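You operate a simulated robot arm through the tools that you are given. There is no shell and no other tool.

Carry out the task below with a simulated two-armed robot. There is one attempt and no reset: what you move stays moved.

TASK
Hold the grey tub on the top of the grey table steady with one hand, lift the soft brush out of it with the other and set it down on the top of the grey table.

The check looks at the end state, three seconds after you hand in, the way a careful person would. Anything else that was tipped, shoved, dropped, spilled or broken makes it a failure.

THE ROBOT
Two 7-joint arms with two-finger parallel grippers on one trunk, on a base that drives. Base frame: it is fixed to the floor where the robot stands at the start and does not move with it; the origin is under the middle of the robot, x ahead of it, y to its left, z up; the surface under the hand at the start is at about z = 740. Lengths are in mm, angles in degrees, forces in N, time in s.
The left shoulder is at the start at [48, 101, 1085], the right one opposite. With the tool pointing down near the work surface each hand reaches from about 180 to 520 mm from the robot's upright axis, wherever it stands, measured 20 degrees to its own side. Places, roughly: top of the grey table [400, 0, 700]. Payload 2.4 kg a hand.
The tool frame of a hand sits at the grasp point between the pads (the TCP): z along the fingers, y along the line on which they close. The tips reach 24 mm beyond it. The gripper opens to 68 mm. The fingers are 17 mm wide and 10 mm thick; the gripper's body (40 by 70 mm) begins 41 mm behind the TCP.
Orientation is that of the tool frame in the base frame, as a unit quaternion [x, y, z, w]. With the fingers straight down and closing along the base's y, the tool's x points along the base's -x, its y along +y and its z along -z.

THE INTERFACE
- The arms move only by the tool drive_tool. It takes "left_motion", "right_motion" or both (then of equal length, played together; a hand with none holds still); each is a list of rows, each a list of 7 numbers: the shift along the tool's x, y, z in m, then the turn, a rotation vector about the tool's x, y, z in degrees, then the closure in counts, from 0 (fully open) to 255 (shut). In form: [[dx, dy, dz, rx, ry, rz, fingers], ...]. A call has 1 to 20 rows; each row shifts and turns the commanded pose from where the row before left it, along the tool's axes as they then stand. Each row takes 0.2 s and may step no farther than 50 mm and 8.6 degrees from the row before; otherwise, or with a gripper value out of range, the whole call is refused. A pose out of reach is approached as far as the arm can. The call stops where the force on the tool passes 40 N (or 10 N more than at its start, if that is more) or the arm is blocked; 0.2 s more then pass. The fingers move at their own pace (about 72 mm/s each) and stop on an object; they squeeze with about 31 N. The grip force told is the motor's: it shows also when the fingers shut on nothing. Time passes only in rows, and 0.2 s behind the last, so rows that do not move let the fingers close. It gives the time, the measured TCP pose, the force on the tool (base axes), the opening and the grip force at its end, in the units of the frame above (readings bear some noise), with the torque about the TCP (base axes, N m) and any sound that the robot's microphone picked up.
- Cameras (640 x 400 px; columns grow to the right, rows downward): "scene" is now at [134, -9.1, 1241.1]; the picture's right is [-0.10, -1.00, 0.00], its down [-0.59, 0.06, -0.81] and it looks along [0.80, -0.08, -0.59] (base axes); focal length 214 px, centre (320, 200). "left" rides on the left gripper at [84, -11, -75] in its tool frame; the picture's right is [0.13, 0.99, 0.00], its down [-0.60, 0.08, -0.79] and it looks along [-0.79, 0.10, 0.61] (tool axes); focal length 251 px, centre (320, 200). "right" rides on the right gripper at [84, 11, -75] in its tool frame; the picture's right is [-0.13, 0.99, 0.00], its down [-0.60, -0.08, -0.79] and it looks along [-0.79, -0.10, 0.61] (tool axes); focal length 251 px, centre (320, 200). There is no depth. A picture from a camera that has moved, and an enlarged one, comes with that camera's place and axes in the base frame and with its lens.
- get_image(camera): a new picture of that camera. No time passes.
- slide_trunk(by): slides the trunk up (or, below 0, down) by that many mm; the arms and the scene camera ride with it, the base frame stays. It gives what a move gives, with no picture.
- roll_base(legs): drives the robot by 1 to 6 legs, each [ahead, left, turn to the left] in mm, mm and degrees, along the robot's own axes; the way and the turn of a leg run together, so that a leg with both is an arc; at most 1500 mm and 180 degrees a leg. The arms and the cameras ride along, it lands a little off, and it stops where it bumps. It gives what a move gives.
- aim_head(pan, tilt): turns the head with the scene camera to pan (to the left, within 86 degrees either way) and tilt (down, from -29 to 69), counted from straight ahead of the robot. It gives what a move gives.
- close_up(camera, box): a new picture of the part [left, top, right, bottom] of that camera's present view, enlarged. No time passes.
- sign_off(): hands the job in; it is judged then, once.

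Nothing tells you exact positions but the pictures and the camera data. Unless the task says otherwise, let go and move clear before handing in.

The tools are called after "Call:" as name(argument=value, ...) on one line, values as JSON. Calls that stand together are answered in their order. drive_tool: Moves the arms, as the interface text tells. Its arguments: {"type":"object","properties":{"left_motion":{"type":"array"},"right_motion":{"type":"array"}},"required":[]} The other tools are called the same way: slide_trunk (by) slides the trunk up or down; roll_base (legs) drives the base; aim_head (pan, tilt) turns the head that bears the scene camera; get_image (camera) takes a picture; close_up (camera, box) takes an enlarged picture of a part of a camera's view; sign_off () hands the job in.

At the start:

```text
time_s: 0.0
left_tool_pos: [330.6, 227.4, 1029.4]
left_tcp_rot: [-0.001, 1.0, 0.0, 0.001]
left_force: [-0.7, -0.6, 0.1]
left_moment: [0.02, -0.02, -0.03]
left_opening: 67.8
left_grasp_force: 0.1
right_tool_pos: [274.5, -36.2, 1115.4]
right_tcp_rot: [0.001, 1.0, 0.0, 0.0]
right_force: [0.2, 0.4, 0.2]
right_moment: [0.01, -0.01, -0.01]
right_opening: 67.9
right_grasp_force: 0.1
trunk travel left (down, up): [-300.0, 550.0]
robot x, y, heading: [2.3, 1.5, 0.0]
head pan, tilt: [-5.6, 36.2]
```

scene: 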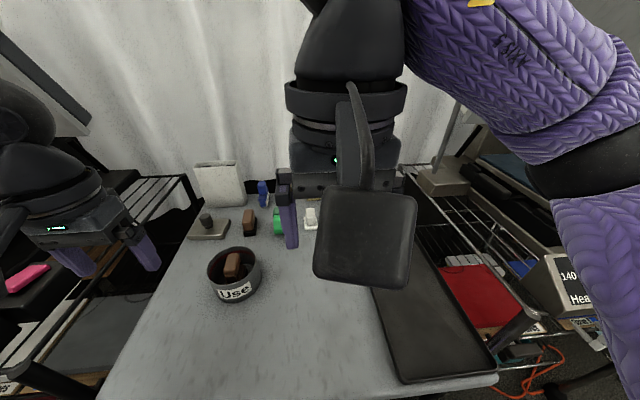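
right: 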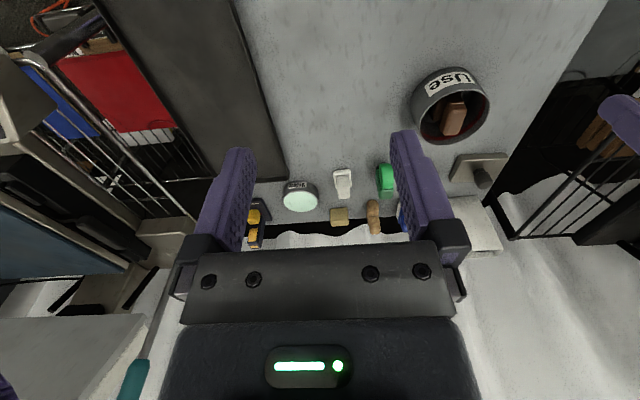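
left: 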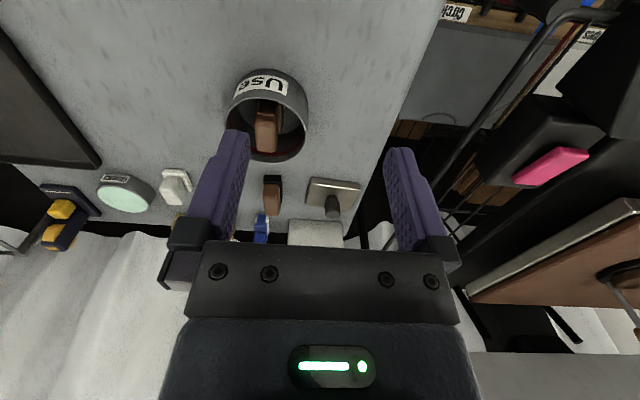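

I see the grey tub labelled "Use" on the left half of the grey table at roughly [460, 170], with a brown-backed brush standing in it. I'll look closer at it from all cameras before moving.

Call:
close_up(camera="scene", box=[170, 150, 330, 330])

Call:
close_up(camera="left", box=[180, 40, 380, 260])

Call:
close_up(camera="right", box=[360, 40, 540, 260])

```text
2.22 times, centred on (250, 240) of scene
camera zoom: at [134.0, -9.1, 1241.1], right [-0.1, -1.0, 0.0], down [-0.59, 0.06, -0.81], along [0.8, -0.08, -0.59], focal length 477 px, centre (476, 111)
```

zoom: 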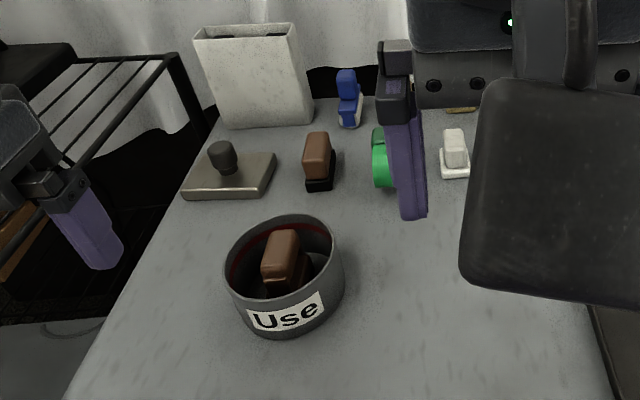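

```text
1.82 times, centred on (280, 150) of left
camera zoom: at [245.9, 216.9, 1103.6], right [-0.13, 0.99, 0.0], down [0.6, 0.08, 0.79], along [0.79, 0.1, -0.61], focal length 457 px, centre (393, 291)
```

zoom: 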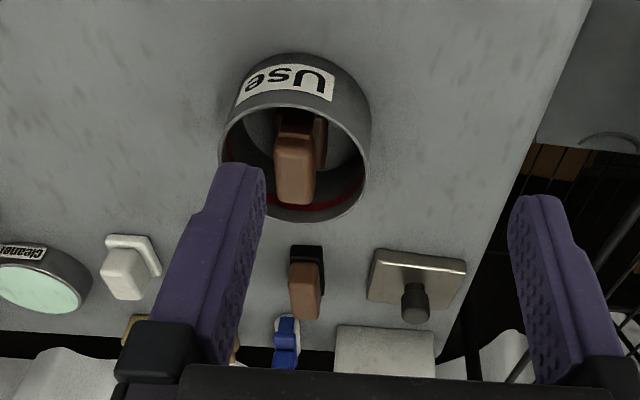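

```text
1.82 times, centred on (450, 150) of right
camera zoom: at [189.2, -26.1, 1190.3], right [0.13, 0.99, 0.0], down [0.6, -0.08, 0.79], along [0.79, -0.1, -0.61], focal length 457 px, centre (84, 291)
```

zoom: 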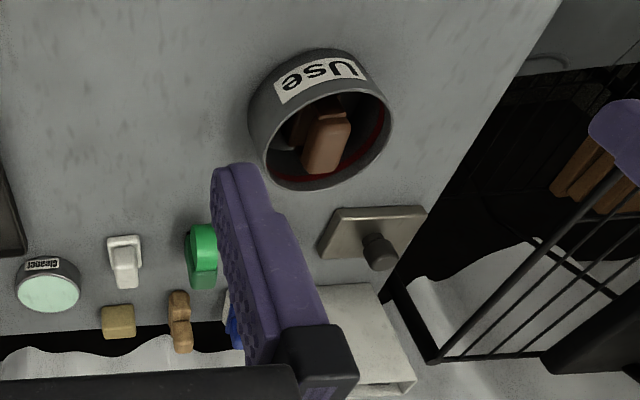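

The tub's rim centre triangulates to about [477, 169, 805] with a diameter near 120 mm, and the brush handle pokes just above the rim. That is at the edge of reach, so I'll look around the base for room before deciding how to stand.

Call:
aim_head(pan=20, tilt=69)

Call:
get_image(camera="scene")

Call:
aim_head(pan=60, tilt=50)

Call:
get_image(camera="scene")

```text
time_s: 1.0
left_tool_pos: [328.4, 227.5, 1030.2]
left_tcp_rot: [-0.001, 1.0, 0.0, -0.001]
left_force: [0.3, -0.1, 1.1]
left_moment: [0.03, 0.0, 0.01]
left_opening: 68.1
left_grasp_force: 0.1
right_tool_pos: [273.5, -36.8, 1115.4]
right_tcp_rot: [0.0, 1.0, 0.0, 0.0]
right_force: [-1.0, -0.9, 0.0]
right_moment: [0.0, 0.0, -0.04]
right_opening: 68.2
right_grasp_force: 0.2
trunk travel left (down, up): [-300.0, 550.0]
robot x, y, heading: [-0.7, 2.3, -0.0]
head pan, tilt: [20.0, 68.8]
```

```text
taken
camera scene: at [99.6, 18.5, 1199.4], right [0.34, -0.94, 0.0], down [-0.88, -0.32, -0.36], along [0.34, 0.12, -0.93], focal length 214 px, centre (320, 200)
```

scene: 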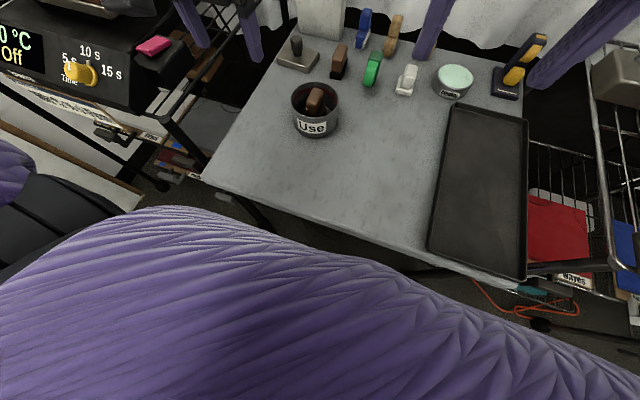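

```text
time_s: 2.0
left_tool_pos: [329.9, 227.7, 1029.8]
left_tcp_rot: [-0.001, 1.0, 0.0, 0.0]
left_force: [-0.9, 0.7, -0.4]
left_moment: [0.03, 0.0, -0.01]
left_opening: 67.9
left_grasp_force: 0.1
right_tool_pos: [273.9, -37.4, 1114.9]
right_tcp_rot: [0.001, 1.0, 0.0, 0.0]
right_force: [-0.4, -0.1, -0.1]
right_moment: [0.03, -0.01, -0.01]
right_opening: 67.7
right_grasp_force: 0.0
trunk travel left (down, up): [-300.0, 550.0]
robot x, y, heading: [1.6, 0.7, 0.1]
head pan, tilt: [60.0, 50.0]
```

```text
taken
camera scene: at [85.6, 66.0, 1221.2], right [0.87, -0.5, 0.0], down [-0.38, -0.66, -0.64], along [0.32, 0.56, -0.77], focal length 214 px, centre (320, 200)
```

scene: 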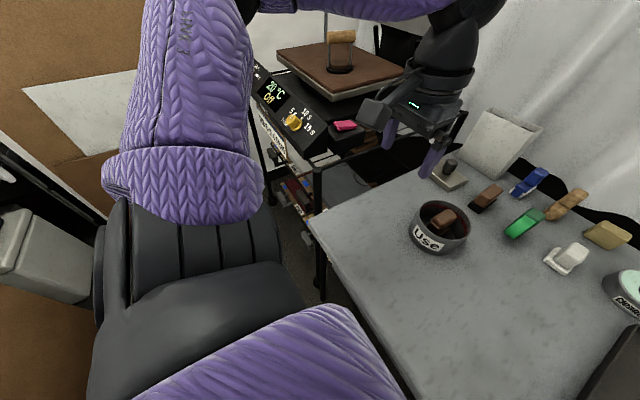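

The table's front edge is near x = 225, and a rack with a machine stands to the left. I'll look farther left and ahead to see how much room the robot has to shift.

Call:
aim_head(pan=84, tilt=25)

Call:
get_image(camera="scene")

Call:
aim_head(pan=45, tilt=30)

Call:
get_image(camera="scene")

Call:
aim_head(pan=-50, tilt=69)

Call:
get_image(camera="scene")

```text
time_s: 2.9
left_tool_pos: [330.4, 228.7, 1030.1]
left_tcp_rot: [-0.001, 1.0, 0.0, 0.0]
left_force: [0.3, 0.7, 0.5]
left_moment: [0.01, -0.03, -0.02]
left_opening: 67.9
left_grasp_force: 0.0
right_tool_pos: [274.6, -36.1, 1113.6]
right_tcp_rot: [0.001, 1.0, 0.001, 0.001]
right_force: [-0.6, 0.2, -0.9]
right_moment: [0.01, -0.02, 0.02]
right_opening: 68.3
right_grasp_force: 0.0
trunk travel left (down, up): [-300.0, 550.0]
robot x, y, heading: [-1.1, -3.0, -0.2]
head pan, tilt: [84.0, 25.0]
```

```text
taken
camera scene: at [56.8, 91.0, 1258.7], right [0.99, -0.11, 0.0], down [-0.04, -0.42, -0.91], along [0.1, 0.9, -0.42], focal length 214 px, centre (320, 200)
```

scene: 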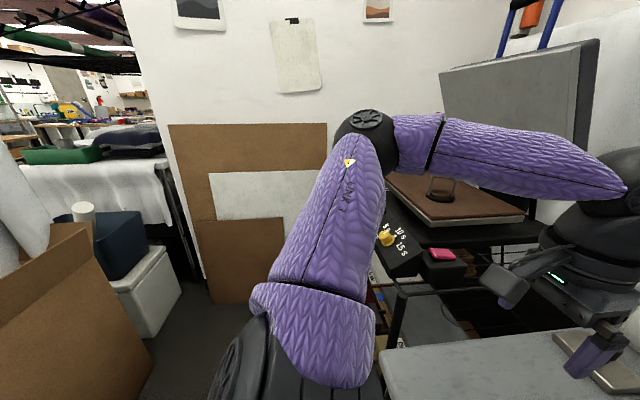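

```text
time_s: 4.0
left_tool_pos: [329.8, 227.0, 1029.6]
left_tcp_rot: [-0.001, 1.0, 0.001, 0.0]
left_force: [-0.2, -0.2, -0.1]
left_moment: [0.02, -0.03, 0.03]
left_opening: 68.0
left_grasp_force: 0.0
right_tool_pos: [273.8, -36.0, 1114.3]
right_tcp_rot: [0.0, 1.0, 0.0, 0.0]
right_force: [0.2, 0.0, 1.4]
right_moment: [-0.02, 0.01, -0.02]
right_opening: 68.0
right_grasp_force: 0.0
trunk travel left (down, up): [-300.0, 550.0]
robot x, y, heading: [-2.8, -0.4, -0.0]
head pan, tilt: [45.0, 30.0]
```

```text
taken
camera scene: at [110.9, 63.4, 1250.8], right [0.71, -0.71, 0.0], down [-0.35, -0.35, -0.87], along [0.61, 0.61, -0.5], focal length 214 px, centre (320, 200)
```

scene: 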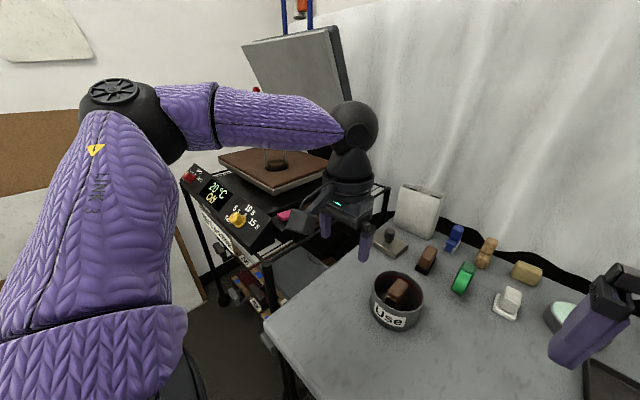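

```text
time_s: 5.7
left_tool_pos: [329.7, 228.1, 1028.9]
left_tcp_rot: [-0.001, 1.0, 0.0, 0.0]
left_force: [0.9, -0.6, 0.2]
left_moment: [0.0, -0.02, 0.0]
left_opening: 68.0
left_grasp_force: 0.0
right_tool_pos: [274.0, -36.8, 1114.3]
right_tcp_rot: [0.0, 1.0, 0.0, 0.001]
right_force: [-0.1, 0.0, -1.2]
right_moment: [0.0, 0.0, 0.03]
right_opening: 67.9
right_grasp_force: 0.0
trunk travel left (down, up): [-300.0, 550.0]
robot x, y, heading: [-0.6, 2.6, 0.2]
head pan, tilt: [-50.0, 68.8]
```

```text
taken
camera scene: at [83.0, -43.4, 1199.3], right [-0.77, -0.64, 0.0], down [-0.6, 0.71, -0.36], along [0.23, -0.28, -0.93], focal length 214 px, centre (320, 200)
```

scene: 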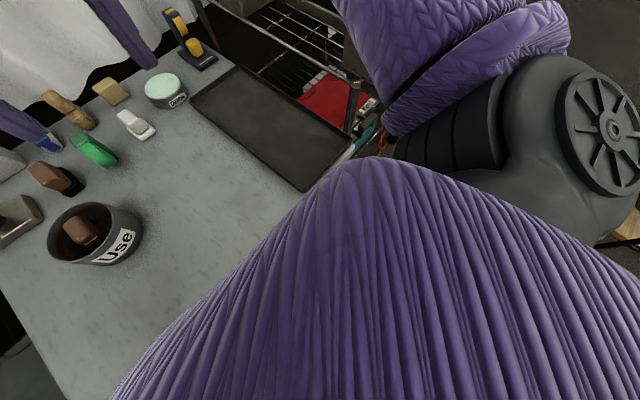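

The wall on the left is far off and the left elbow rides well above the machine, so I can strafe left. I'll shift 160 mm left so the tub lies nearly straight ahead of both hands.

Call:
roll_base(legs=[[0, 160, 0]])

Call:
aim_head(pan=5, tilt=50)

Call:
get_image(camera="scene")

Call:
get_image(camera="left")

Call:
get_image(camera="right")

```text
time_s: 7.1
left_tool_pos: [327.7, 389.4, 1030.0]
left_tcp_rot: [-0.002, 1.0, 0.0, 0.0]
left_force: [-0.2, -0.3, -0.3]
left_moment: [0.0, 0.05, 0.03]
left_opening: 67.8
left_grasp_force: 0.1
right_tool_pos: [274.2, 126.3, 1114.6]
right_tcp_rot: [-0.001, 1.0, 0.0, 0.0]
right_force: [-0.3, -0.7, -0.5]
right_moment: [-0.03, 0.05, 0.01]
right_opening: 68.1
right_grasp_force: 0.1
trunk travel left (down, up): [-300.0, 550.0]
robot x, y, heading: [0.0, 162.1, 0.3]
head pan, tilt: [-50.0, 68.8]
```

```text
time_s: 8.4
left_tool_pos: [328.6, 390.1, 1030.4]
left_tcp_rot: [-0.002, 1.0, 0.0, 0.0]
left_force: [0.1, -0.3, -0.7]
left_moment: [-0.01, 0.04, 0.01]
left_opening: 68.0
left_grasp_force: 0.0
right_tool_pos: [273.9, 126.4, 1115.2]
right_tcp_rot: [-0.002, 1.0, 0.0, 0.0]
right_force: [1.4, -0.6, 0.8]
right_moment: [-0.03, -0.01, -0.02]
right_opening: 67.9
right_grasp_force: 0.1
trunk travel left (down, up): [-300.0, 550.0]
robot x, y, heading: [1.9, 161.8, 0.4]
head pan, tilt: [5.0, 50.0]
```

```text
taken
camera scene: at [123.4, 167.3, 1221.2], right [0.09, -1.0, 0.0], down [-0.76, -0.07, -0.64], along [0.64, 0.06, -0.77], focal length 214 px, centre (320, 200)
```

scene: 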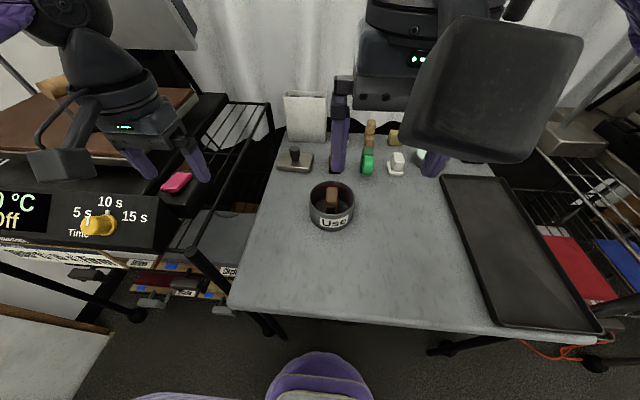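

```text
taken
camera left: at [244.7, 378.6, 1103.6], right [-0.13, 0.99, 0.0], down [0.6, 0.08, 0.79], along [0.79, 0.11, -0.61], focal length 251 px, centre (320, 200)
```

left: 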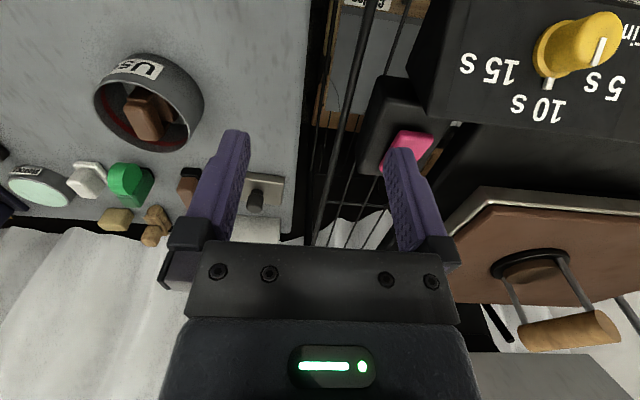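

```text
taken
camera right: at [189.0, 135.4, 1190.3], right [0.13, 0.99, 0.0], down [0.6, -0.08, 0.79], along [0.79, -0.1, -0.61], focal length 251 px, centre (320, 200)
```

right: 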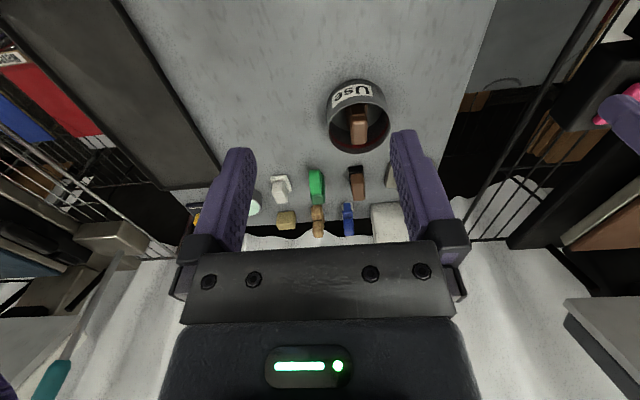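

The tub now lies straight ahead of the robot. I'll zoom on the tub and on the floor gap in front of the base.

Call:
close_up(camera="scene", box=[200, 290, 440, 400])

Call:
close_up(camera="scene", box=[270, 140, 390, 260])

Call:
close_up(camera="right", box=[300, 60, 420, 180])

Call:
close_up(camera="left", box=[80, 30, 230, 170])

```text
2.67 times, centred on (320, 345) of scene
camera zoom: at [123.4, 167.3, 1221.2], right [0.09, -1.0, 0.0], down [-0.76, -0.07, -0.64], along [0.64, 0.06, -0.77], focal length 572 px, centre (320, -187)
```

zoom: 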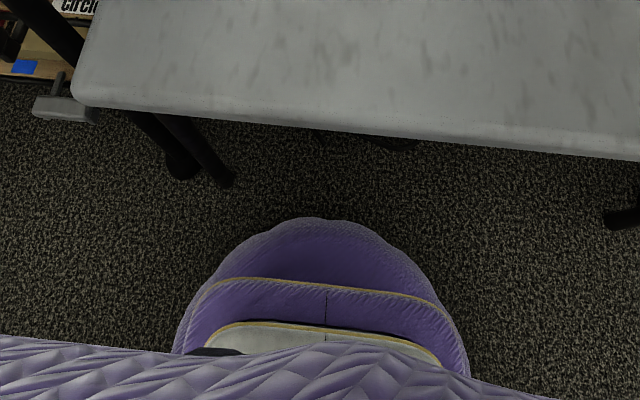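

```text
3.33 times, centred on (330, 200) of scene
camera zoom: at [123.4, 167.3, 1221.2], right [0.09, -1.0, 0.0], down [-0.76, -0.07, -0.64], along [0.64, 0.06, -0.77], focal length 715 px, centre (287, 200)
```

zoom: 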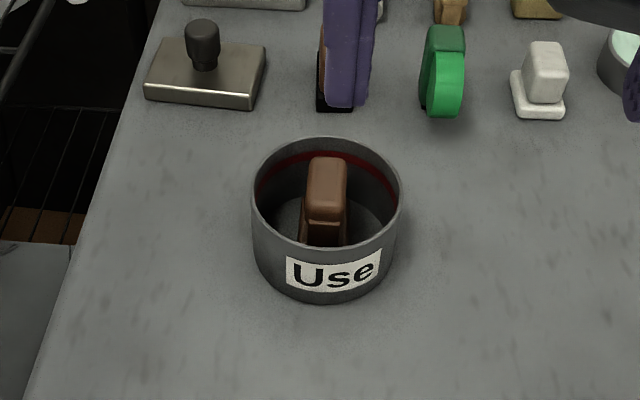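

```text
3.33 times, centred on (360, 120) of right
camera zoom: at [189.0, 135.4, 1190.3], right [0.13, 0.99, 0.0], down [0.6, -0.08, 0.79], along [0.79, -0.1, -0.61], focal length 838 px, centre (187, 467)
```

zoom: 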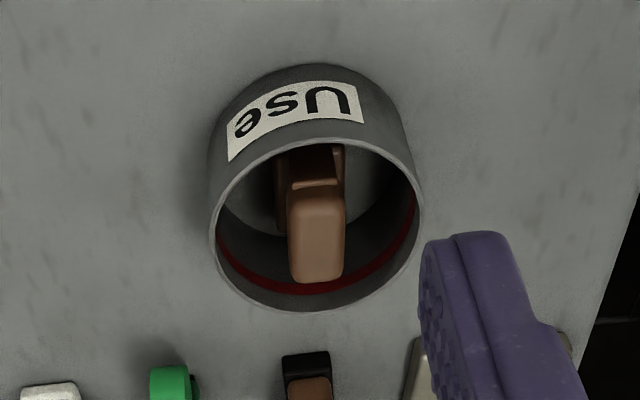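

```text
2.86 times, centred on (155, 100) of left
camera zoom: at [244.7, 378.6, 1103.6], right [-0.13, 0.99, 0.0], down [0.6, 0.08, 0.79], along [0.79, 0.11, -0.61], focal length 718 px, centre (791, 486)
```

zoom: 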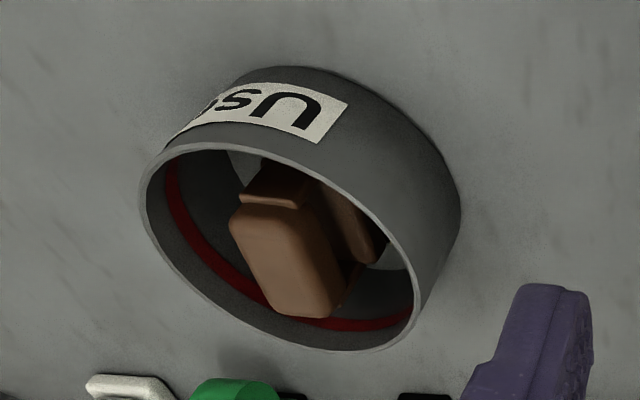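

The base and trunk have clearance to the table edge (edge at x ≈ 220, legs far to the sides), so I'll creep 45 mm ahead for better reach. Then I'll bring the left hand away from the machine and nearer the tub to inspect it.

Call:
roll_base(legs=[[45, 0, 0]])

Call:
drive_tool(left_motion=[[0, -0.035, 0, 0, 0, 0, 0], [0, -0.035, 0, 0, 0, 0, 0], [0, -0.035, 0, 0, 0, 0, 0], [0, -0.035, 0, 0, 0, 0, 0]])

Call:
get_image(camera="scene")

Call:
get_image(camera="left")

```text
time_s: 9.3
left_tool_pos: [372.9, 389.1, 1030.3]
left_tcp_rot: [-0.003, 1.0, 0.0, -0.001]
left_force: [-0.5, -0.3, 0.9]
left_moment: [0.03, 0.07, 0.0]
left_opening: 67.8
left_grasp_force: 0.1
right_tool_pos: [318.3, 125.9, 1114.4]
right_tcp_rot: [-0.003, 1.0, 0.0, 0.0]
right_force: [-0.4, 0.0, -0.5]
right_moment: [0.01, 0.01, 0.0]
right_opening: 68.0
right_grasp_force: 0.0
trunk travel left (down, up): [-300.0, 550.0]
robot x, y, heading: [47.1, 156.3, 0.1]
head pan, tilt: [5.0, 50.0]
```

```text
time_s: 10.3
left_tool_pos: [373.0, 248.9, 1028.4]
left_tcp_rot: [-0.004, 1.0, 0.0, 0.001]
left_force: [0.4, -0.3, 0.2]
left_moment: [0.02, 0.03, -0.02]
left_opening: 68.1
left_grasp_force: 0.0
right_tool_pos: [319.2, 125.6, 1115.4]
right_tcp_rot: [-0.003, 1.0, 0.0, 0.0]
right_force: [-0.3, -0.8, -1.0]
right_moment: [0.02, -0.02, -0.04]
right_opening: 68.1
right_grasp_force: 0.1
trunk travel left (down, up): [-300.0, 550.0]
robot x, y, heading: [47.4, 162.2, 0.2]
head pan, tilt: [5.0, 50.0]
```

```text
taken
camera scene: at [168.8, 167.5, 1221.2], right [0.09, -1.0, 0.0], down [-0.76, -0.07, -0.64], along [0.64, 0.06, -0.77], focal length 214 px, centre (320, 200)
```

scene: 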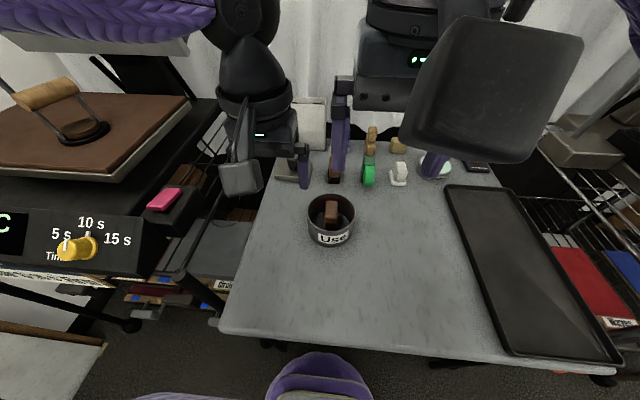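

```text
taken
camera left: at [290.2, 238.0, 1102.6], right [-0.14, 0.99, 0.0], down [0.6, 0.08, 0.79], along [0.79, 0.11, -0.61], focal length 251 px, centre (320, 200)
```

left: 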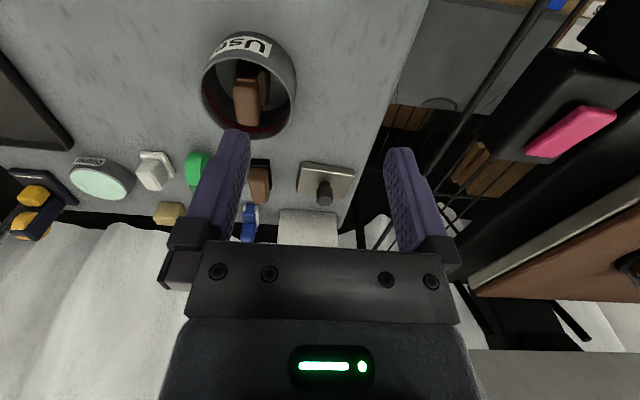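

Forward creep went fine. Now I'll yaw the right hand by −90° so its camera side points away (to the right) and it closes along x, leaving the tub's left side free for the other hand.

Call:
drive_tool(right_motion=[[0, 0, 0, 0, 0, -8.2, 0], [0, 0, 0, 0, 0, -8.2, 0], [0, 0, 0, 0, 0, -8.2, 0], [0, 0, 0, 0, 0, -8.2, 0], [0, 0, 0, 0, 0, -8.2, 0], [0, 0, 0, 0, 0, -8.2, 0], [0, 0, 0, 0, 0, -8.2, 0], [0, 0, 0, 0, 0, -8.2, 0], [0, 0, 0, 0, 0, -8.2, 0], [0, 0, 0, 0, 0, -8.2, 0], [0, 0, 0, 0, 0, -8.0, 0], [0, 0, 0, 0, 0, 0, 0]])

Call:
get_image(camera="right")

Call:
get_image(camera="scene")

```text
time_s: 12.9
left_tool_pos: [373.1, 250.1, 1029.4]
left_tcp_rot: [-0.003, 1.0, 0.0, 0.0]
left_force: [-0.1, 0.0, 0.5]
left_moment: [0.02, 0.01, 0.01]
left_opening: 67.9
left_grasp_force: 0.0
right_tool_pos: [305.4, 129.8, 1109.3]
right_tcp_rot: [0.709, -0.705, 0.0, 0.0]
right_force: [0.3, -0.4, 0.0]
right_moment: [0.0, -0.02, 0.02]
right_opening: 67.9
right_grasp_force: 0.0
right hand out of reach, approached as far as the arm can: row 11
trunk travel left (down, up): [-300.0, 550.0]
robot x, y, heading: [44.3, 158.9, 0.1]
head pan, tilt: [5.0, 50.0]
```

```text
taken
camera right: at [294.9, 45.0, 1185.0], right [-0.99, 0.12, 0.0], down [0.08, 0.6, 0.79], along [0.1, 0.79, -0.61], focal length 251 px, centre (320, 200)
```

right: 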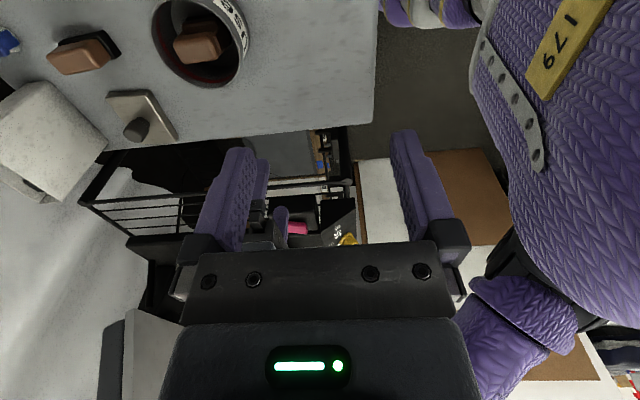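

```text
taken
camera scene: at [168.6, 167.6, 1221.3], right [0.09, -1.0, 0.0], down [-0.76, -0.07, -0.64], along [0.64, 0.06, -0.77], focal length 214 px, centre (320, 200)
```

scene: 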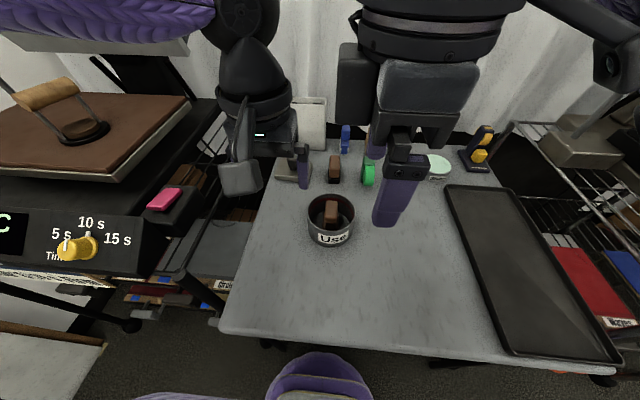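

The right hand is yawed and now sees the tub from the right side. I'll move it forward and down to a vantage right of the tub, still well above everything.

Call:
drive_tool(right_motion=[[0.006, -0.025, 0.03, 0, 0, 0, 0], [0.006, -0.027, 0.032, 0, 0, 0, 0], [0.006, -0.027, 0.032, 0, 0, 0, 0], [0.006, -0.027, 0.032, 0, 0, 0, 0], [0.006, -0.027, 0.032, 0, 0, 0, 0], [0, 0, 0, 0, 0, 0, 0]])

Call:
get_image(camera="right")

Call:
get_image(camera="scene")

```text
time_s: 14.3
left_tool_pos: [372.5, 249.2, 1028.4]
left_tcp_rot: [-0.004, 1.0, 0.0, 0.0]
left_force: [0.0, -0.2, 0.5]
left_moment: [-0.03, -0.02, -0.02]
left_opening: 67.9
left_grasp_force: 0.0
right_tool_pos: [320.9, 124.3, 999.6]
right_tcp_rot: [0.708, -0.706, 0.0, 0.0]
right_force: [-0.4, 0.6, -0.6]
right_moment: [-0.01, -0.03, -0.01]
right_opening: 67.9
right_grasp_force: 0.1
right hand out of reach, approached as far as the arm can: row 1, 2, 3, 4, 5
trunk travel left (down, up): [-300.0, 550.0]
robot x, y, heading: [41.2, 162.8, 0.1]
head pan, tilt: [5.0, 50.0]
```

```text
taken
camera right: at [309.6, 38.5, 1075.2], right [-0.99, 0.13, 0.0], down [0.08, 0.6, 0.79], along [0.1, 0.79, -0.61], focal length 251 px, centre (320, 200)
```

right: 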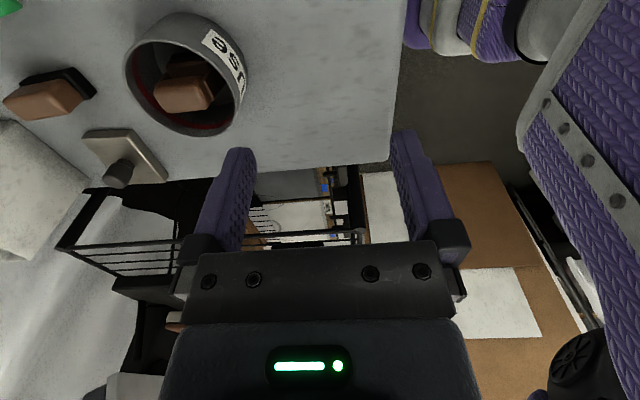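

```text
taken
camera scene: at [168.6, 167.5, 1221.3], right [0.09, -1.0, 0.0], down [-0.76, -0.07, -0.64], along [0.64, 0.06, -0.77], focal length 214 px, centre (320, 200)
```

scene: 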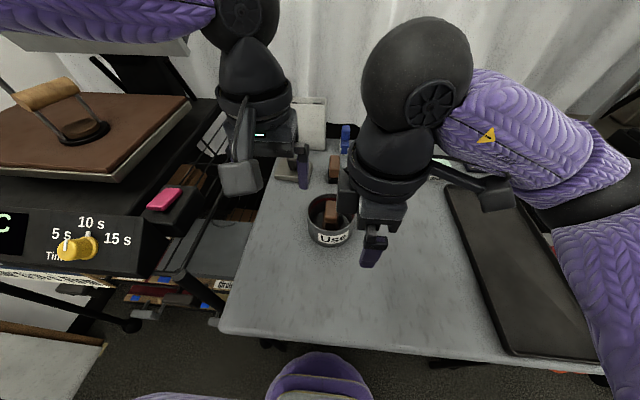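

The right arm can't reach far ahead at this yaw. Before changing plan, I'll look closely at the brush from here, since this side view shows its shape.

Call:
close_up(camera="right", box=[100, 0, 270, 150])

Call:
close_up(camera="left", box=[180, 20, 320, 150])

Call:
close_up(camera="scene", box=[280, 170, 380, 260])

```text
2.67 times, centred on (185, 75) of right
camera zoom: at [309.6, 38.5, 1075.2], right [-0.99, 0.13, 0.0], down [0.08, 0.6, 0.79], along [0.1, 0.79, -0.61], focal length 670 px, centre (680, 533)
```

zoom: 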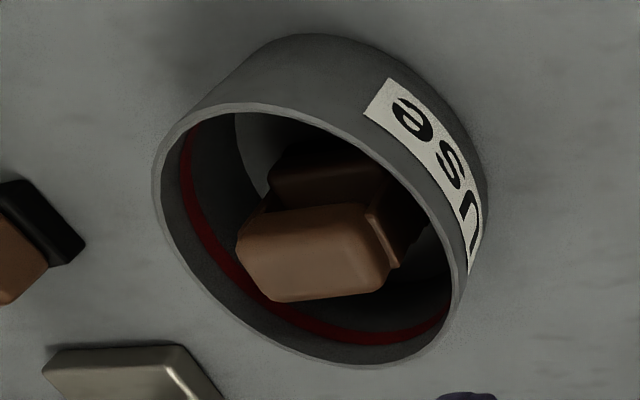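

```text
3.08 times, centred on (250, 85) of left
camera zoom: at [290.1, 238.5, 1102.7], right [-0.14, 0.99, 0.0], down [0.6, 0.08, 0.79], along [0.79, 0.11, -0.61], focal length 774 px, centre (535, 554)
```

zoom: 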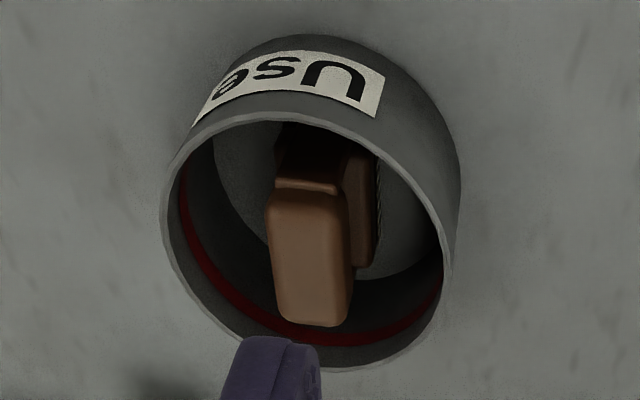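

```text
4.44 times, centred on (330, 215) of scene
camera zoom: at [168.6, 167.5, 1221.3], right [0.09, -1.0, 0.0], down [-0.76, -0.07, -0.64], along [0.64, 0.06, -0.77], focal length 953 px, centre (276, 133)
```

zoom: 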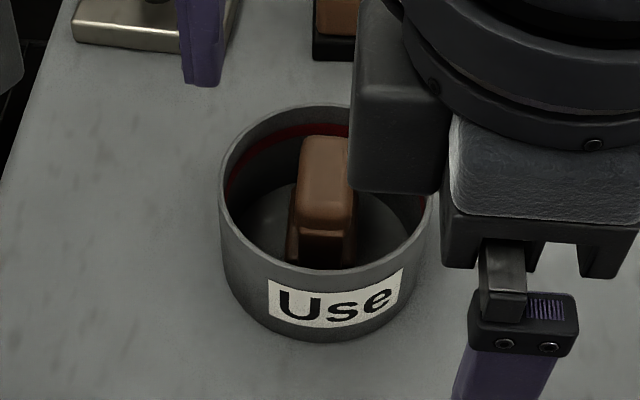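

The brush is a block standing in the tub: its handle is about 30 mm wide along y and about 50 mm long along x, topping out near z = 820. So the right hand should close along y after all. I'll turn it back, and the left hand will pinch the tub's far-left rim leaning in from behind so the two hands stay clear of each other.

Call:
drive_tool(right_motion=[[0, 0, 0, 0, 0, 8.3, 0], [0, 0, 0, 0, 0, 8.3, 0], [0, 0, 0, 0, 0, 8.3, 0], [0, 0, 0, 0, 0, 8.3, 0], [0, 0, 0, 0, 0, 8.3, 0], [0, 0, 0, 0, 0, 8.3, 0], [0, 0, 0, 0, 0, 8.3, 0], [0, 0, 0, 0, 0, 8.3, 0], [0, 0, 0, 0, 0, 8.3, 0], [0, 0, 0, 0, 0, 8.3, 0], [0, 0, 0, 0, 0, 0, 0]])

Call:
get_image(camera="scene")

```text
time_s: 16.7
left_tool_pos: [373.5, 249.7, 1029.1]
left_tcp_rot: [-0.004, 1.0, 0.0, 0.0]
left_force: [0.6, 0.2, -0.3]
left_moment: [0.04, -0.01, -0.04]
left_opening: 68.1
left_grasp_force: 0.0
right_tool_pos: [321.1, 122.0, 1001.9]
right_tcp_rot: [-0.063, 0.998, 0.0, 0.0]
right_force: [-0.2, -0.9, 1.0]
right_moment: [0.03, -0.01, -0.04]
right_opening: 68.2
right_grasp_force: 0.1
trunk travel left (down, up): [-300.0, 550.0]
robot x, y, heading: [41.7, 160.0, 0.4]
head pan, tilt: [5.0, 50.0]
```

```text
taken
camera scene: at [168.6, 167.6, 1221.3], right [0.09, -1.0, 0.0], down [-0.76, -0.07, -0.64], along [0.64, 0.06, -0.77], focal length 214 px, centre (320, 200)
```

scene: 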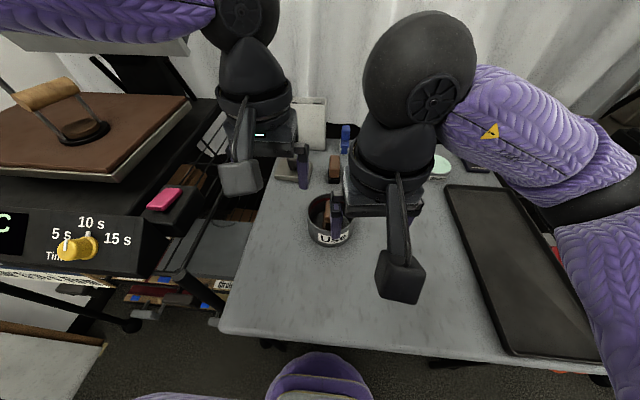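

Both arms are responsive again. I'll clear the right hand to the right and bring the left hand above the tub's left rim, narrowing its fingers on the way.

Call:
drive_tool(right_motion=[[0, -0.04, 0.005, 0, 0, 0, 0], [0, -0.04, 0.005, 0, 0, 0, 0], [0, 0, 0, 0, 0, 0, 0], [0, 0, 0, 0, 0, 0, 0], [0, 0, 0, 0, 0, 0, 0]], left_motion=[[-0.029, -0.0035, 0.03, 0, 0, 0, 100], [-0.029, -0.0035, 0.03, 0, 0, 0, 157], [-0.029, -0.0035, 0.03, 0, 0, 0, 157], [-0.029, -0.0035, 0.03, 0, 0, 0, 157], [0, 0, 0, 0, 0, 0, 157]])

Call:
drive_tool(left_motion=[[0, 0, 0, 0, 0, 7, 157], [0, 0, 0, 0, 0, 7, 157], [0, 0, 0, 0, 0, 6, 157], [0, 0, 0, 0, -7.5, 0, 157], [0, 0, 0, 0, -7.5, 0, 157], [0, 0, 0, 0, -7.5, 0, 157], [0, 0, 0, 0, -7.5, 0, 157], [0, 0, 0, 0, -7.5, 0, 157], [0, 0, 0, 0, -7.5, 0, 157], [0, 0, 0, 0, 0, 0, 157]])

Call:
get_image(camera="scene")

Call:
get_image(camera="left")

Call:
get_image(camera="right")

```text
time_s: 17.9
left_tool_pos: [450.1, 282.2, 919.0]
left_tcp_rot: [-0.004, 1.0, -0.001, 0.001]
left_force: [0.5, 0.6, 0.2]
left_moment: [-0.03, 0.0, 0.01]
left_opening: 26.1
left_grasp_force: 0.1
left hand out of reach, approached as far as the arm can: row 2, 3, 4
right_tool_pos: [330.9, 44.3, 992.6]
right_tcp_rot: [-0.064, 0.998, 0.0, 0.0]
right_force: [0.0, -0.9, -0.5]
right_moment: [-0.01, 0.0, 0.0]
right_opening: 68.0
right_grasp_force: 0.2
trunk travel left (down, up): [-300.0, 550.0]
robot x, y, heading: [46.6, 163.4, 0.4]
head pan, tilt: [5.0, 50.0]
```

```text
time_s: 20.1
left_tool_pos: [450.0, 282.1, 920.5]
left_tcp_rot: [0.157, 0.91, -0.065, 0.377]
left_force: [-0.1, 0.5, -0.5]
left_moment: [-0.01, -0.04, 0.06]
left_opening: 26.2
left_grasp_force: 0.1
right_tool_pos: [331.2, 44.0, 991.5]
right_tcp_rot: [-0.064, 0.998, 0.0, -0.001]
right_force: [0.1, 0.3, -0.9]
right_moment: [0.03, 0.0, -0.01]
right_opening: 68.0
right_grasp_force: 0.1
trunk travel left (down, up): [-300.0, 550.0]
robot x, y, heading: [46.4, 158.5, 0.3]
head pan, tilt: [5.0, 50.0]
```

```text
taken
camera scene: at [168.5, 167.6, 1221.3], right [0.09, -1.0, 0.0], down [-0.76, -0.07, -0.64], along [0.64, 0.06, -0.77], focal length 214 px, centre (320, 200)
```

scene: 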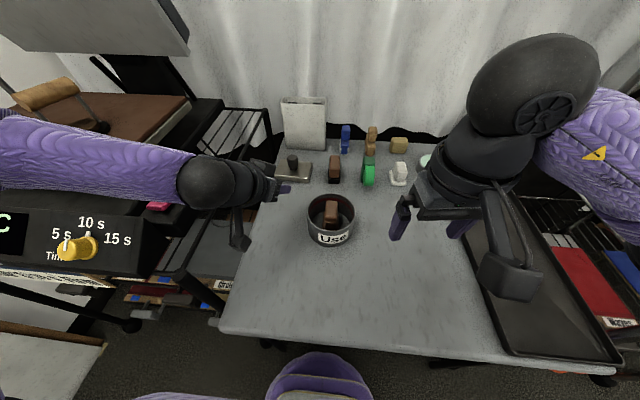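

```text
taken
camera left: at [341.3, 310.2, 912.6], right [0.25, 0.96, -0.09], down [-0.1, 0.12, 0.99], along [0.96, -0.23, 0.13], focal length 251 px, centre (320, 200)
```

left: 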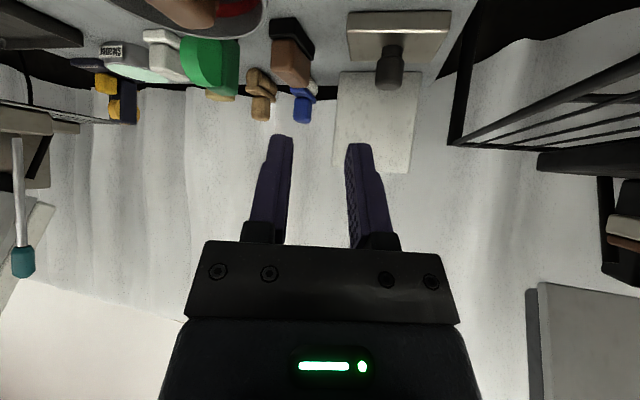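

```text
taken
camera right: at [246.6, 44.0, 1067.2], right [0.0, 1.0, 0.0], down [0.61, 0.0, 0.79], along [0.79, 0.0, -0.61], focal length 251 px, centre (320, 200)
```

right: 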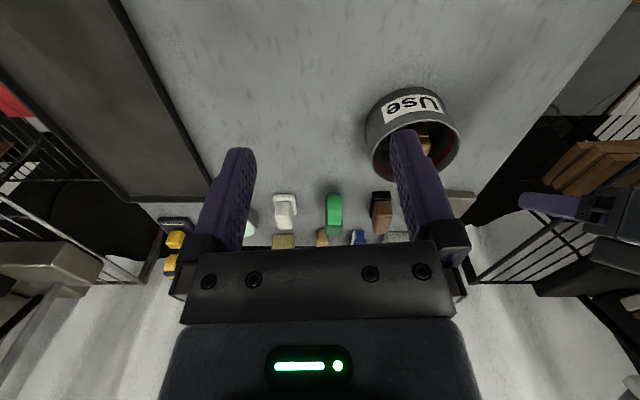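

The left hand is leaned in and its fingers are at 26 mm opening; it stopped short at about [450, 282, 920]. I'll step it over toward the left rim, staying above it.

Call:
drive_tool(left_motion=[[-0.0015, -0.013, 0.03, 0, 0, 0, 157], [-0.0015, -0.013, 0.03, 0, 0, 0, 157], [-0.0015, -0.013, 0.029, 0, 0, 0, 157], [0, 0, 0, 0, 0, 0, 157]])

Call:
get_image(camera="scene")

Call:
get_image(camera="left")

```text
time_s: 21.1
left_tool_pos: [489.1, 241.9, 877.6]
left_tcp_rot: [0.157, 0.91, -0.065, 0.377]
left_force: [0.8, 0.0, 0.2]
left_moment: [0.0, 0.01, -0.01]
left_opening: 25.8
left_grasp_force: 0.1
left hand out of reach, approached as far as the arm can: row 3
right_tool_pos: [331.9, 45.0, 991.0]
right_tcp_rot: [-0.064, 0.998, 0.0, 0.0]
right_force: [-0.1, -0.6, -0.1]
right_moment: [-0.02, 0.02, 0.0]
right_opening: 67.9
right_grasp_force: 0.2
trunk travel left (down, up): [-300.0, 550.0]
robot x, y, heading: [44.1, 164.1, 0.4]
head pan, tilt: [5.0, 50.0]
```

```text
taken
camera scene: at [168.5, 167.6, 1221.3], right [0.09, -1.0, 0.0], down [-0.76, -0.07, -0.64], along [0.64, 0.06, -0.77], focal length 214 px, centre (320, 200)
```

scene: 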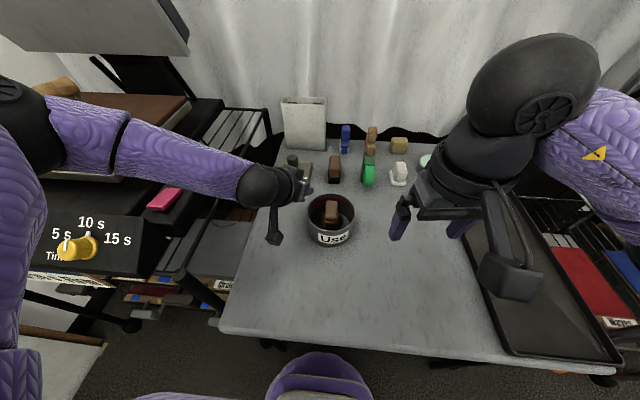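

```text
taken
camera left: at [379.1, 269.6, 870.7], right [0.25, 0.96, -0.09], down [-0.1, 0.12, 0.99], along [0.96, -0.23, 0.13], focal length 251 px, centre (320, 200)
```

left: 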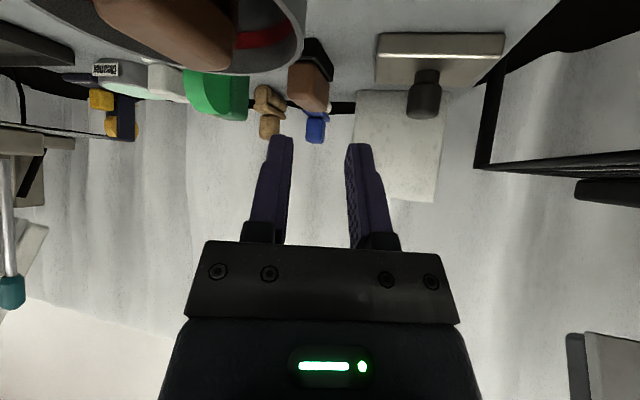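

It stopped slightly short again at [489, 242, 878]. I'll try the remainder in smaller steps to see whether it is a hard limit.

Call:
drive_tool(left_motion=[[0.0004, -0.0036, 0.006, 0, 0, 0, 157], [0.0004, -0.0036, 0.006, 0, 0, 0, 157], [0.0004, -0.0036, 0.006, 0, 0, 0, 157], [0.0004, -0.0036, 0.006, 0, 0, 0, 157], [0, 0, 0, 0, 0, 0, 157]])

```text
time_s: 22.3
left_tool_pos: [488.0, 241.4, 877.5]
left_tcp_rot: [0.158, 0.91, -0.066, 0.377]
left_force: [-0.3, -0.3, -1.0]
left_moment: [0.02, -0.02, 0.0]
left_opening: 26.2
left_grasp_force: 0.0
left hand out of reach, approached as far as the arm can: row 1, 2, 3, 4
right_tool_pos: [331.5, 44.2, 992.2]
right_tcp_rot: [-0.064, 0.998, 0.0, 0.0]
right_force: [0.7, 0.4, -0.3]
right_moment: [0.03, 0.0, -0.03]
right_opening: 67.9
right_grasp_force: 0.1
trunk travel left (down, up): [-300.0, 550.0]
robot x, y, heading: [42.0, 161.4, 0.2]
head pan, tilt: [5.0, 50.0]
```

The left arm meets a joint limit there rather than its full length, so a higher shoulder should let the forearms slope down more. I'll raise the trunk 100 mm, which only lifts the hands, and try again.

Call:
slide_trunk(by=100)

Call:
drive_tool(left_motion=[[0.0165, -0.005, 0.0165, 0, 0, 0, 157], [0.0165, -0.005, 0.0165, 0, 0, 0, 157], [0.0165, -0.005, 0.0165, 0, 0, 0, 157], [0.0165, -0.005, 0.0165, 0, 0, 0, 157], [0, 0, 0, 0, 0, 0, 157]])

Call:
get_image(camera="scene")

```text
time_s: 23.6
left_tool_pos: [486.0, 242.4, 998.1]
left_tcp_rot: [0.159, 0.901, -0.062, 0.398]
left_force: [0.2, 0.1, 0.5]
left_moment: [0.01, -0.03, 0.0]
left_opening: 26.2
left_grasp_force: 0.0
right_tool_pos: [331.8, 43.3, 1091.5]
right_tcp_rot: [-0.064, 0.998, 0.001, -0.002]
right_force: [0.3, 0.5, -0.6]
right_moment: [0.0, -0.02, 0.01]
right_opening: 67.9
right_grasp_force: 0.0
trunk travel left (down, up): [-400.0, 450.0]
robot x, y, heading: [46.4, 161.3, 0.3]
head pan, tilt: [5.0, 50.0]
```

```text
time_s: 24.8
left_tool_pos: [459.0, 270.7, 956.8]
left_tcp_rot: [0.16, 0.902, -0.062, 0.397]
left_force: [-0.2, 0.1, 0.7]
left_moment: [0.0, -0.02, -0.03]
left_opening: 26.3
left_grasp_force: 0.1
left hand out of reach, approached as far as the arm can: row 1, 2, 3, 4
right_tool_pos: [332.4, 43.8, 1093.2]
right_tcp_rot: [-0.064, 0.998, 0.0, 0.0]
right_force: [-0.8, 0.4, -0.1]
right_moment: [0.0, 0.02, -0.03]
right_opening: 67.9
right_grasp_force: 0.0
trunk travel left (down, up): [-400.0, 450.0]
robot x, y, heading: [42.7, 160.7, 0.4]
head pan, tilt: [5.0, 50.0]
```

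```text
taken
camera scene: at [151.5, 167.5, 1322.2], right [0.09, -1.0, 0.0], down [-0.76, -0.07, -0.64], along [0.64, 0.06, -0.77], focal length 214 px, centre (320, 200)
```

scene: 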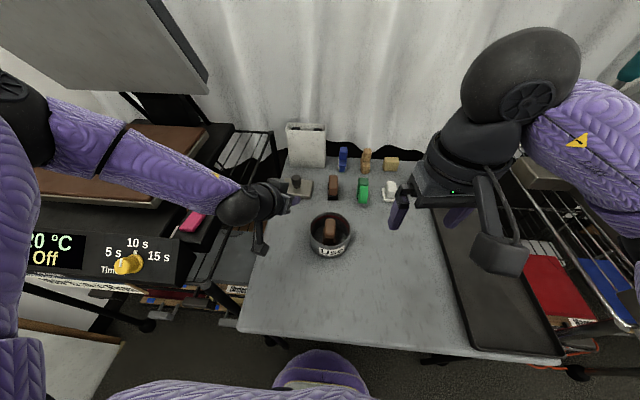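

Still limited with the leaned pose. I'll put the left hand back to straight-down at an easy spot on its own side and then go down to work height, to learn what the arm can really reach there.

Call:
drive_tool(left_motion=[[0.02, 0.003, -0.02, 0, 7.9, 0, 157], [0.02, 0.003, -0.015, 0, 7.9, 0, 157], [0.02, 0.003, -0.01, 0, 7.9, 0, 157], [0.02, 0, 0, 0, 7.9, 0, 157], [0.01, 0, 0, 0, 7.9, 0, 157], [0, 0, 0, 0, 7.9, 0, 157], [0, 0, 0, 0, 0, -6.9, 157], [0, 0, 0, 0, 0, -6.9, 157], [0, 0, 0, 0, 0, -6.8, 157], [0, 0, 0, 0, 0, 0, 157]])

```text
time_s: 27.0
left_tool_pos: [365.0, 315.1, 942.4]
left_tcp_rot: [-0.009, 1.0, 0.007, 0.003]
left_force: [0.3, -0.5, 0.7]
left_moment: [0.0, 0.01, -0.01]
left_opening: 25.9
left_grasp_force: 0.1
right_tool_pos: [333.0, 43.7, 1092.5]
right_tcp_rot: [-0.065, 0.998, 0.001, 0.0]
right_force: [-0.1, -0.4, 0.1]
right_moment: [0.01, 0.02, -0.03]
right_opening: 67.7
right_grasp_force: 0.0
trunk travel left (down, up): [-400.0, 450.0]
robot x, y, heading: [44.9, 162.6, 0.4]
head pan, tilt: [5.0, 50.0]
```

Now the left hand is vertical at [365, 315, 942]. I'll go down in place, then out and inward.

Call:
drive_tool(left_motion=[[0, 0, 0.03, 0, 0, 0, 157], [0, 0, 0.03, 0, 0, 0, 157], [0, 0, 0.03, 0, 0, 0, 157], [0, 0, 0, 0, 0, 0, 157]])

Call:
drive_tool(left_motion=[[-0.025, -0.015, 0, 0, 0, 0, 157], [-0.025, -0.015, 0, 0, 0, 0, 157], [-0.025, -0.015, 0, 0, 0, 0, 157], [-0.025, -0.015, 0, 0, 0, 0, 157], [0, 0, 0, 0, 0, 0, 157]])

Call:
get_image(camera="scene")

```text
time_s: 28.0
left_tool_pos: [351.2, 338.4, 886.7]
left_tcp_rot: [-0.008, 1.0, 0.006, 0.003]
left_force: [-0.2, -0.4, -0.3]
left_moment: [-0.02, 0.0, 0.0]
left_opening: 26.0
left_grasp_force: 0.2
left hand out of reach, approached as far as the arm can: row 2, 3
right_tool_pos: [331.4, 43.6, 1091.6]
right_tcp_rot: [-0.065, 0.998, 0.0, -0.001]
right_force: [0.5, -1.1, -0.3]
right_moment: [0.01, -0.02, 0.0]
right_opening: 68.0
right_grasp_force: 0.1
trunk travel left (down, up): [-400.0, 450.0]
robot x, y, heading: [48.2, 164.8, 0.4]
head pan, tilt: [5.0, 50.0]
```

```text
time_s: 29.2
left_tool_pos: [413.7, 321.8, 939.1]
left_tcp_rot: [-0.008, 1.0, 0.006, 0.004]
left_force: [0.2, 0.4, -1.0]
left_moment: [0.02, 0.01, 0.02]
left_opening: 26.1
left_grasp_force: 0.1
left hand out of reach, approached as far as the arm can: row 1, 2, 3, 4
right_tool_pos: [332.5, 42.6, 1091.9]
right_tcp_rot: [-0.064, 0.998, 0.0, 0.0]
right_force: [0.1, 0.6, 0.8]
right_moment: [0.0, -0.03, 0.02]
right_opening: 67.8
right_grasp_force: 0.0
trunk travel left (down, up): [-400.0, 450.0]
robot x, y, heading: [43.4, 161.8, 0.5]
head pan, tilt: [5.0, 50.0]
```

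```text
taken
camera scene: at [151.5, 167.5, 1322.2], right [0.09, -1.0, 0.0], down [-0.76, -0.07, -0.64], along [0.64, 0.06, -0.77], focal length 214 px, centre (320, 200)
```

scene: 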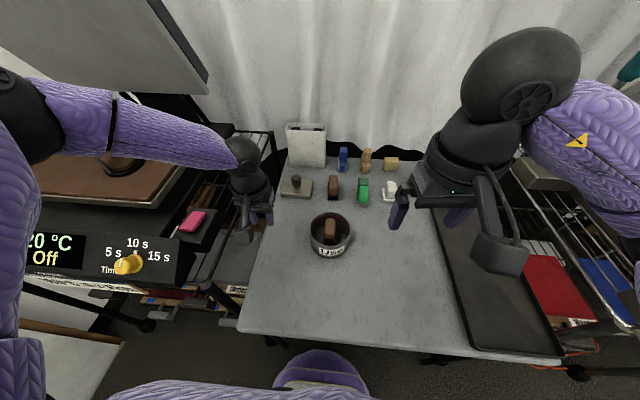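

The left arm's limit looks like a bad elbow posture (elbow held high and out). Before fixing that, I'll check whether the right arm can come straight down on its own side without trouble.

Call:
drive_tool(right_motion=[[0, 0, 0.04, 0, 0, 0, 0], [0, 0, 0.04, 0, 0, 0, 0], [0, 0, 0.04, 0, 0, 0, 0], [0, 0, 0.04, 0, 0, 0, 0], [0, 0, 0, 0, 0, 0, 0]])

Call:
get_image(camera="scene")

```text
time_s: 30.4
left_tool_pos: [413.7, 320.9, 939.8]
left_tcp_rot: [-0.008, 1.0, 0.005, 0.004]
left_force: [0.3, -0.9, -0.1]
left_moment: [0.02, -0.04, -0.01]
left_opening: 26.1
left_grasp_force: 0.1
right_tool_pos: [333.2, 41.8, 932.5]
right_tcp_rot: [-0.064, 0.998, 0.0, 0.0]
right_force: [0.7, 0.9, -0.4]
right_moment: [0.0, 0.01, -0.03]
right_opening: 67.9
right_grasp_force: 0.0
trunk travel left (down, up): [-400.0, 450.0]
robot x, y, heading: [44.7, 159.7, 0.2]
head pan, tilt: [5.0, 50.0]
```

```text
taken
camera scene: at [151.5, 167.4, 1322.2], right [0.09, -1.0, 0.0], down [-0.76, -0.07, -0.64], along [0.64, 0.06, -0.77], focal length 214 px, centre (320, 200)
```

scene: 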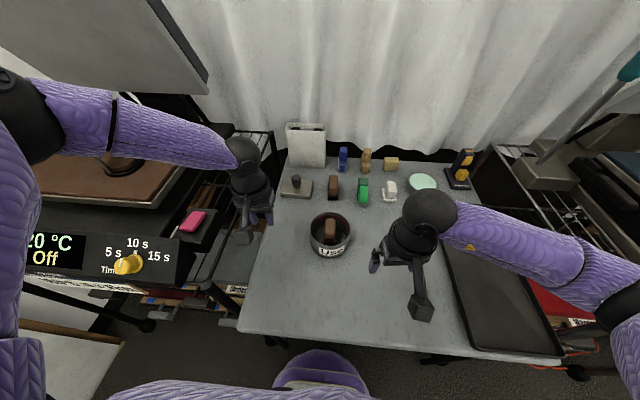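

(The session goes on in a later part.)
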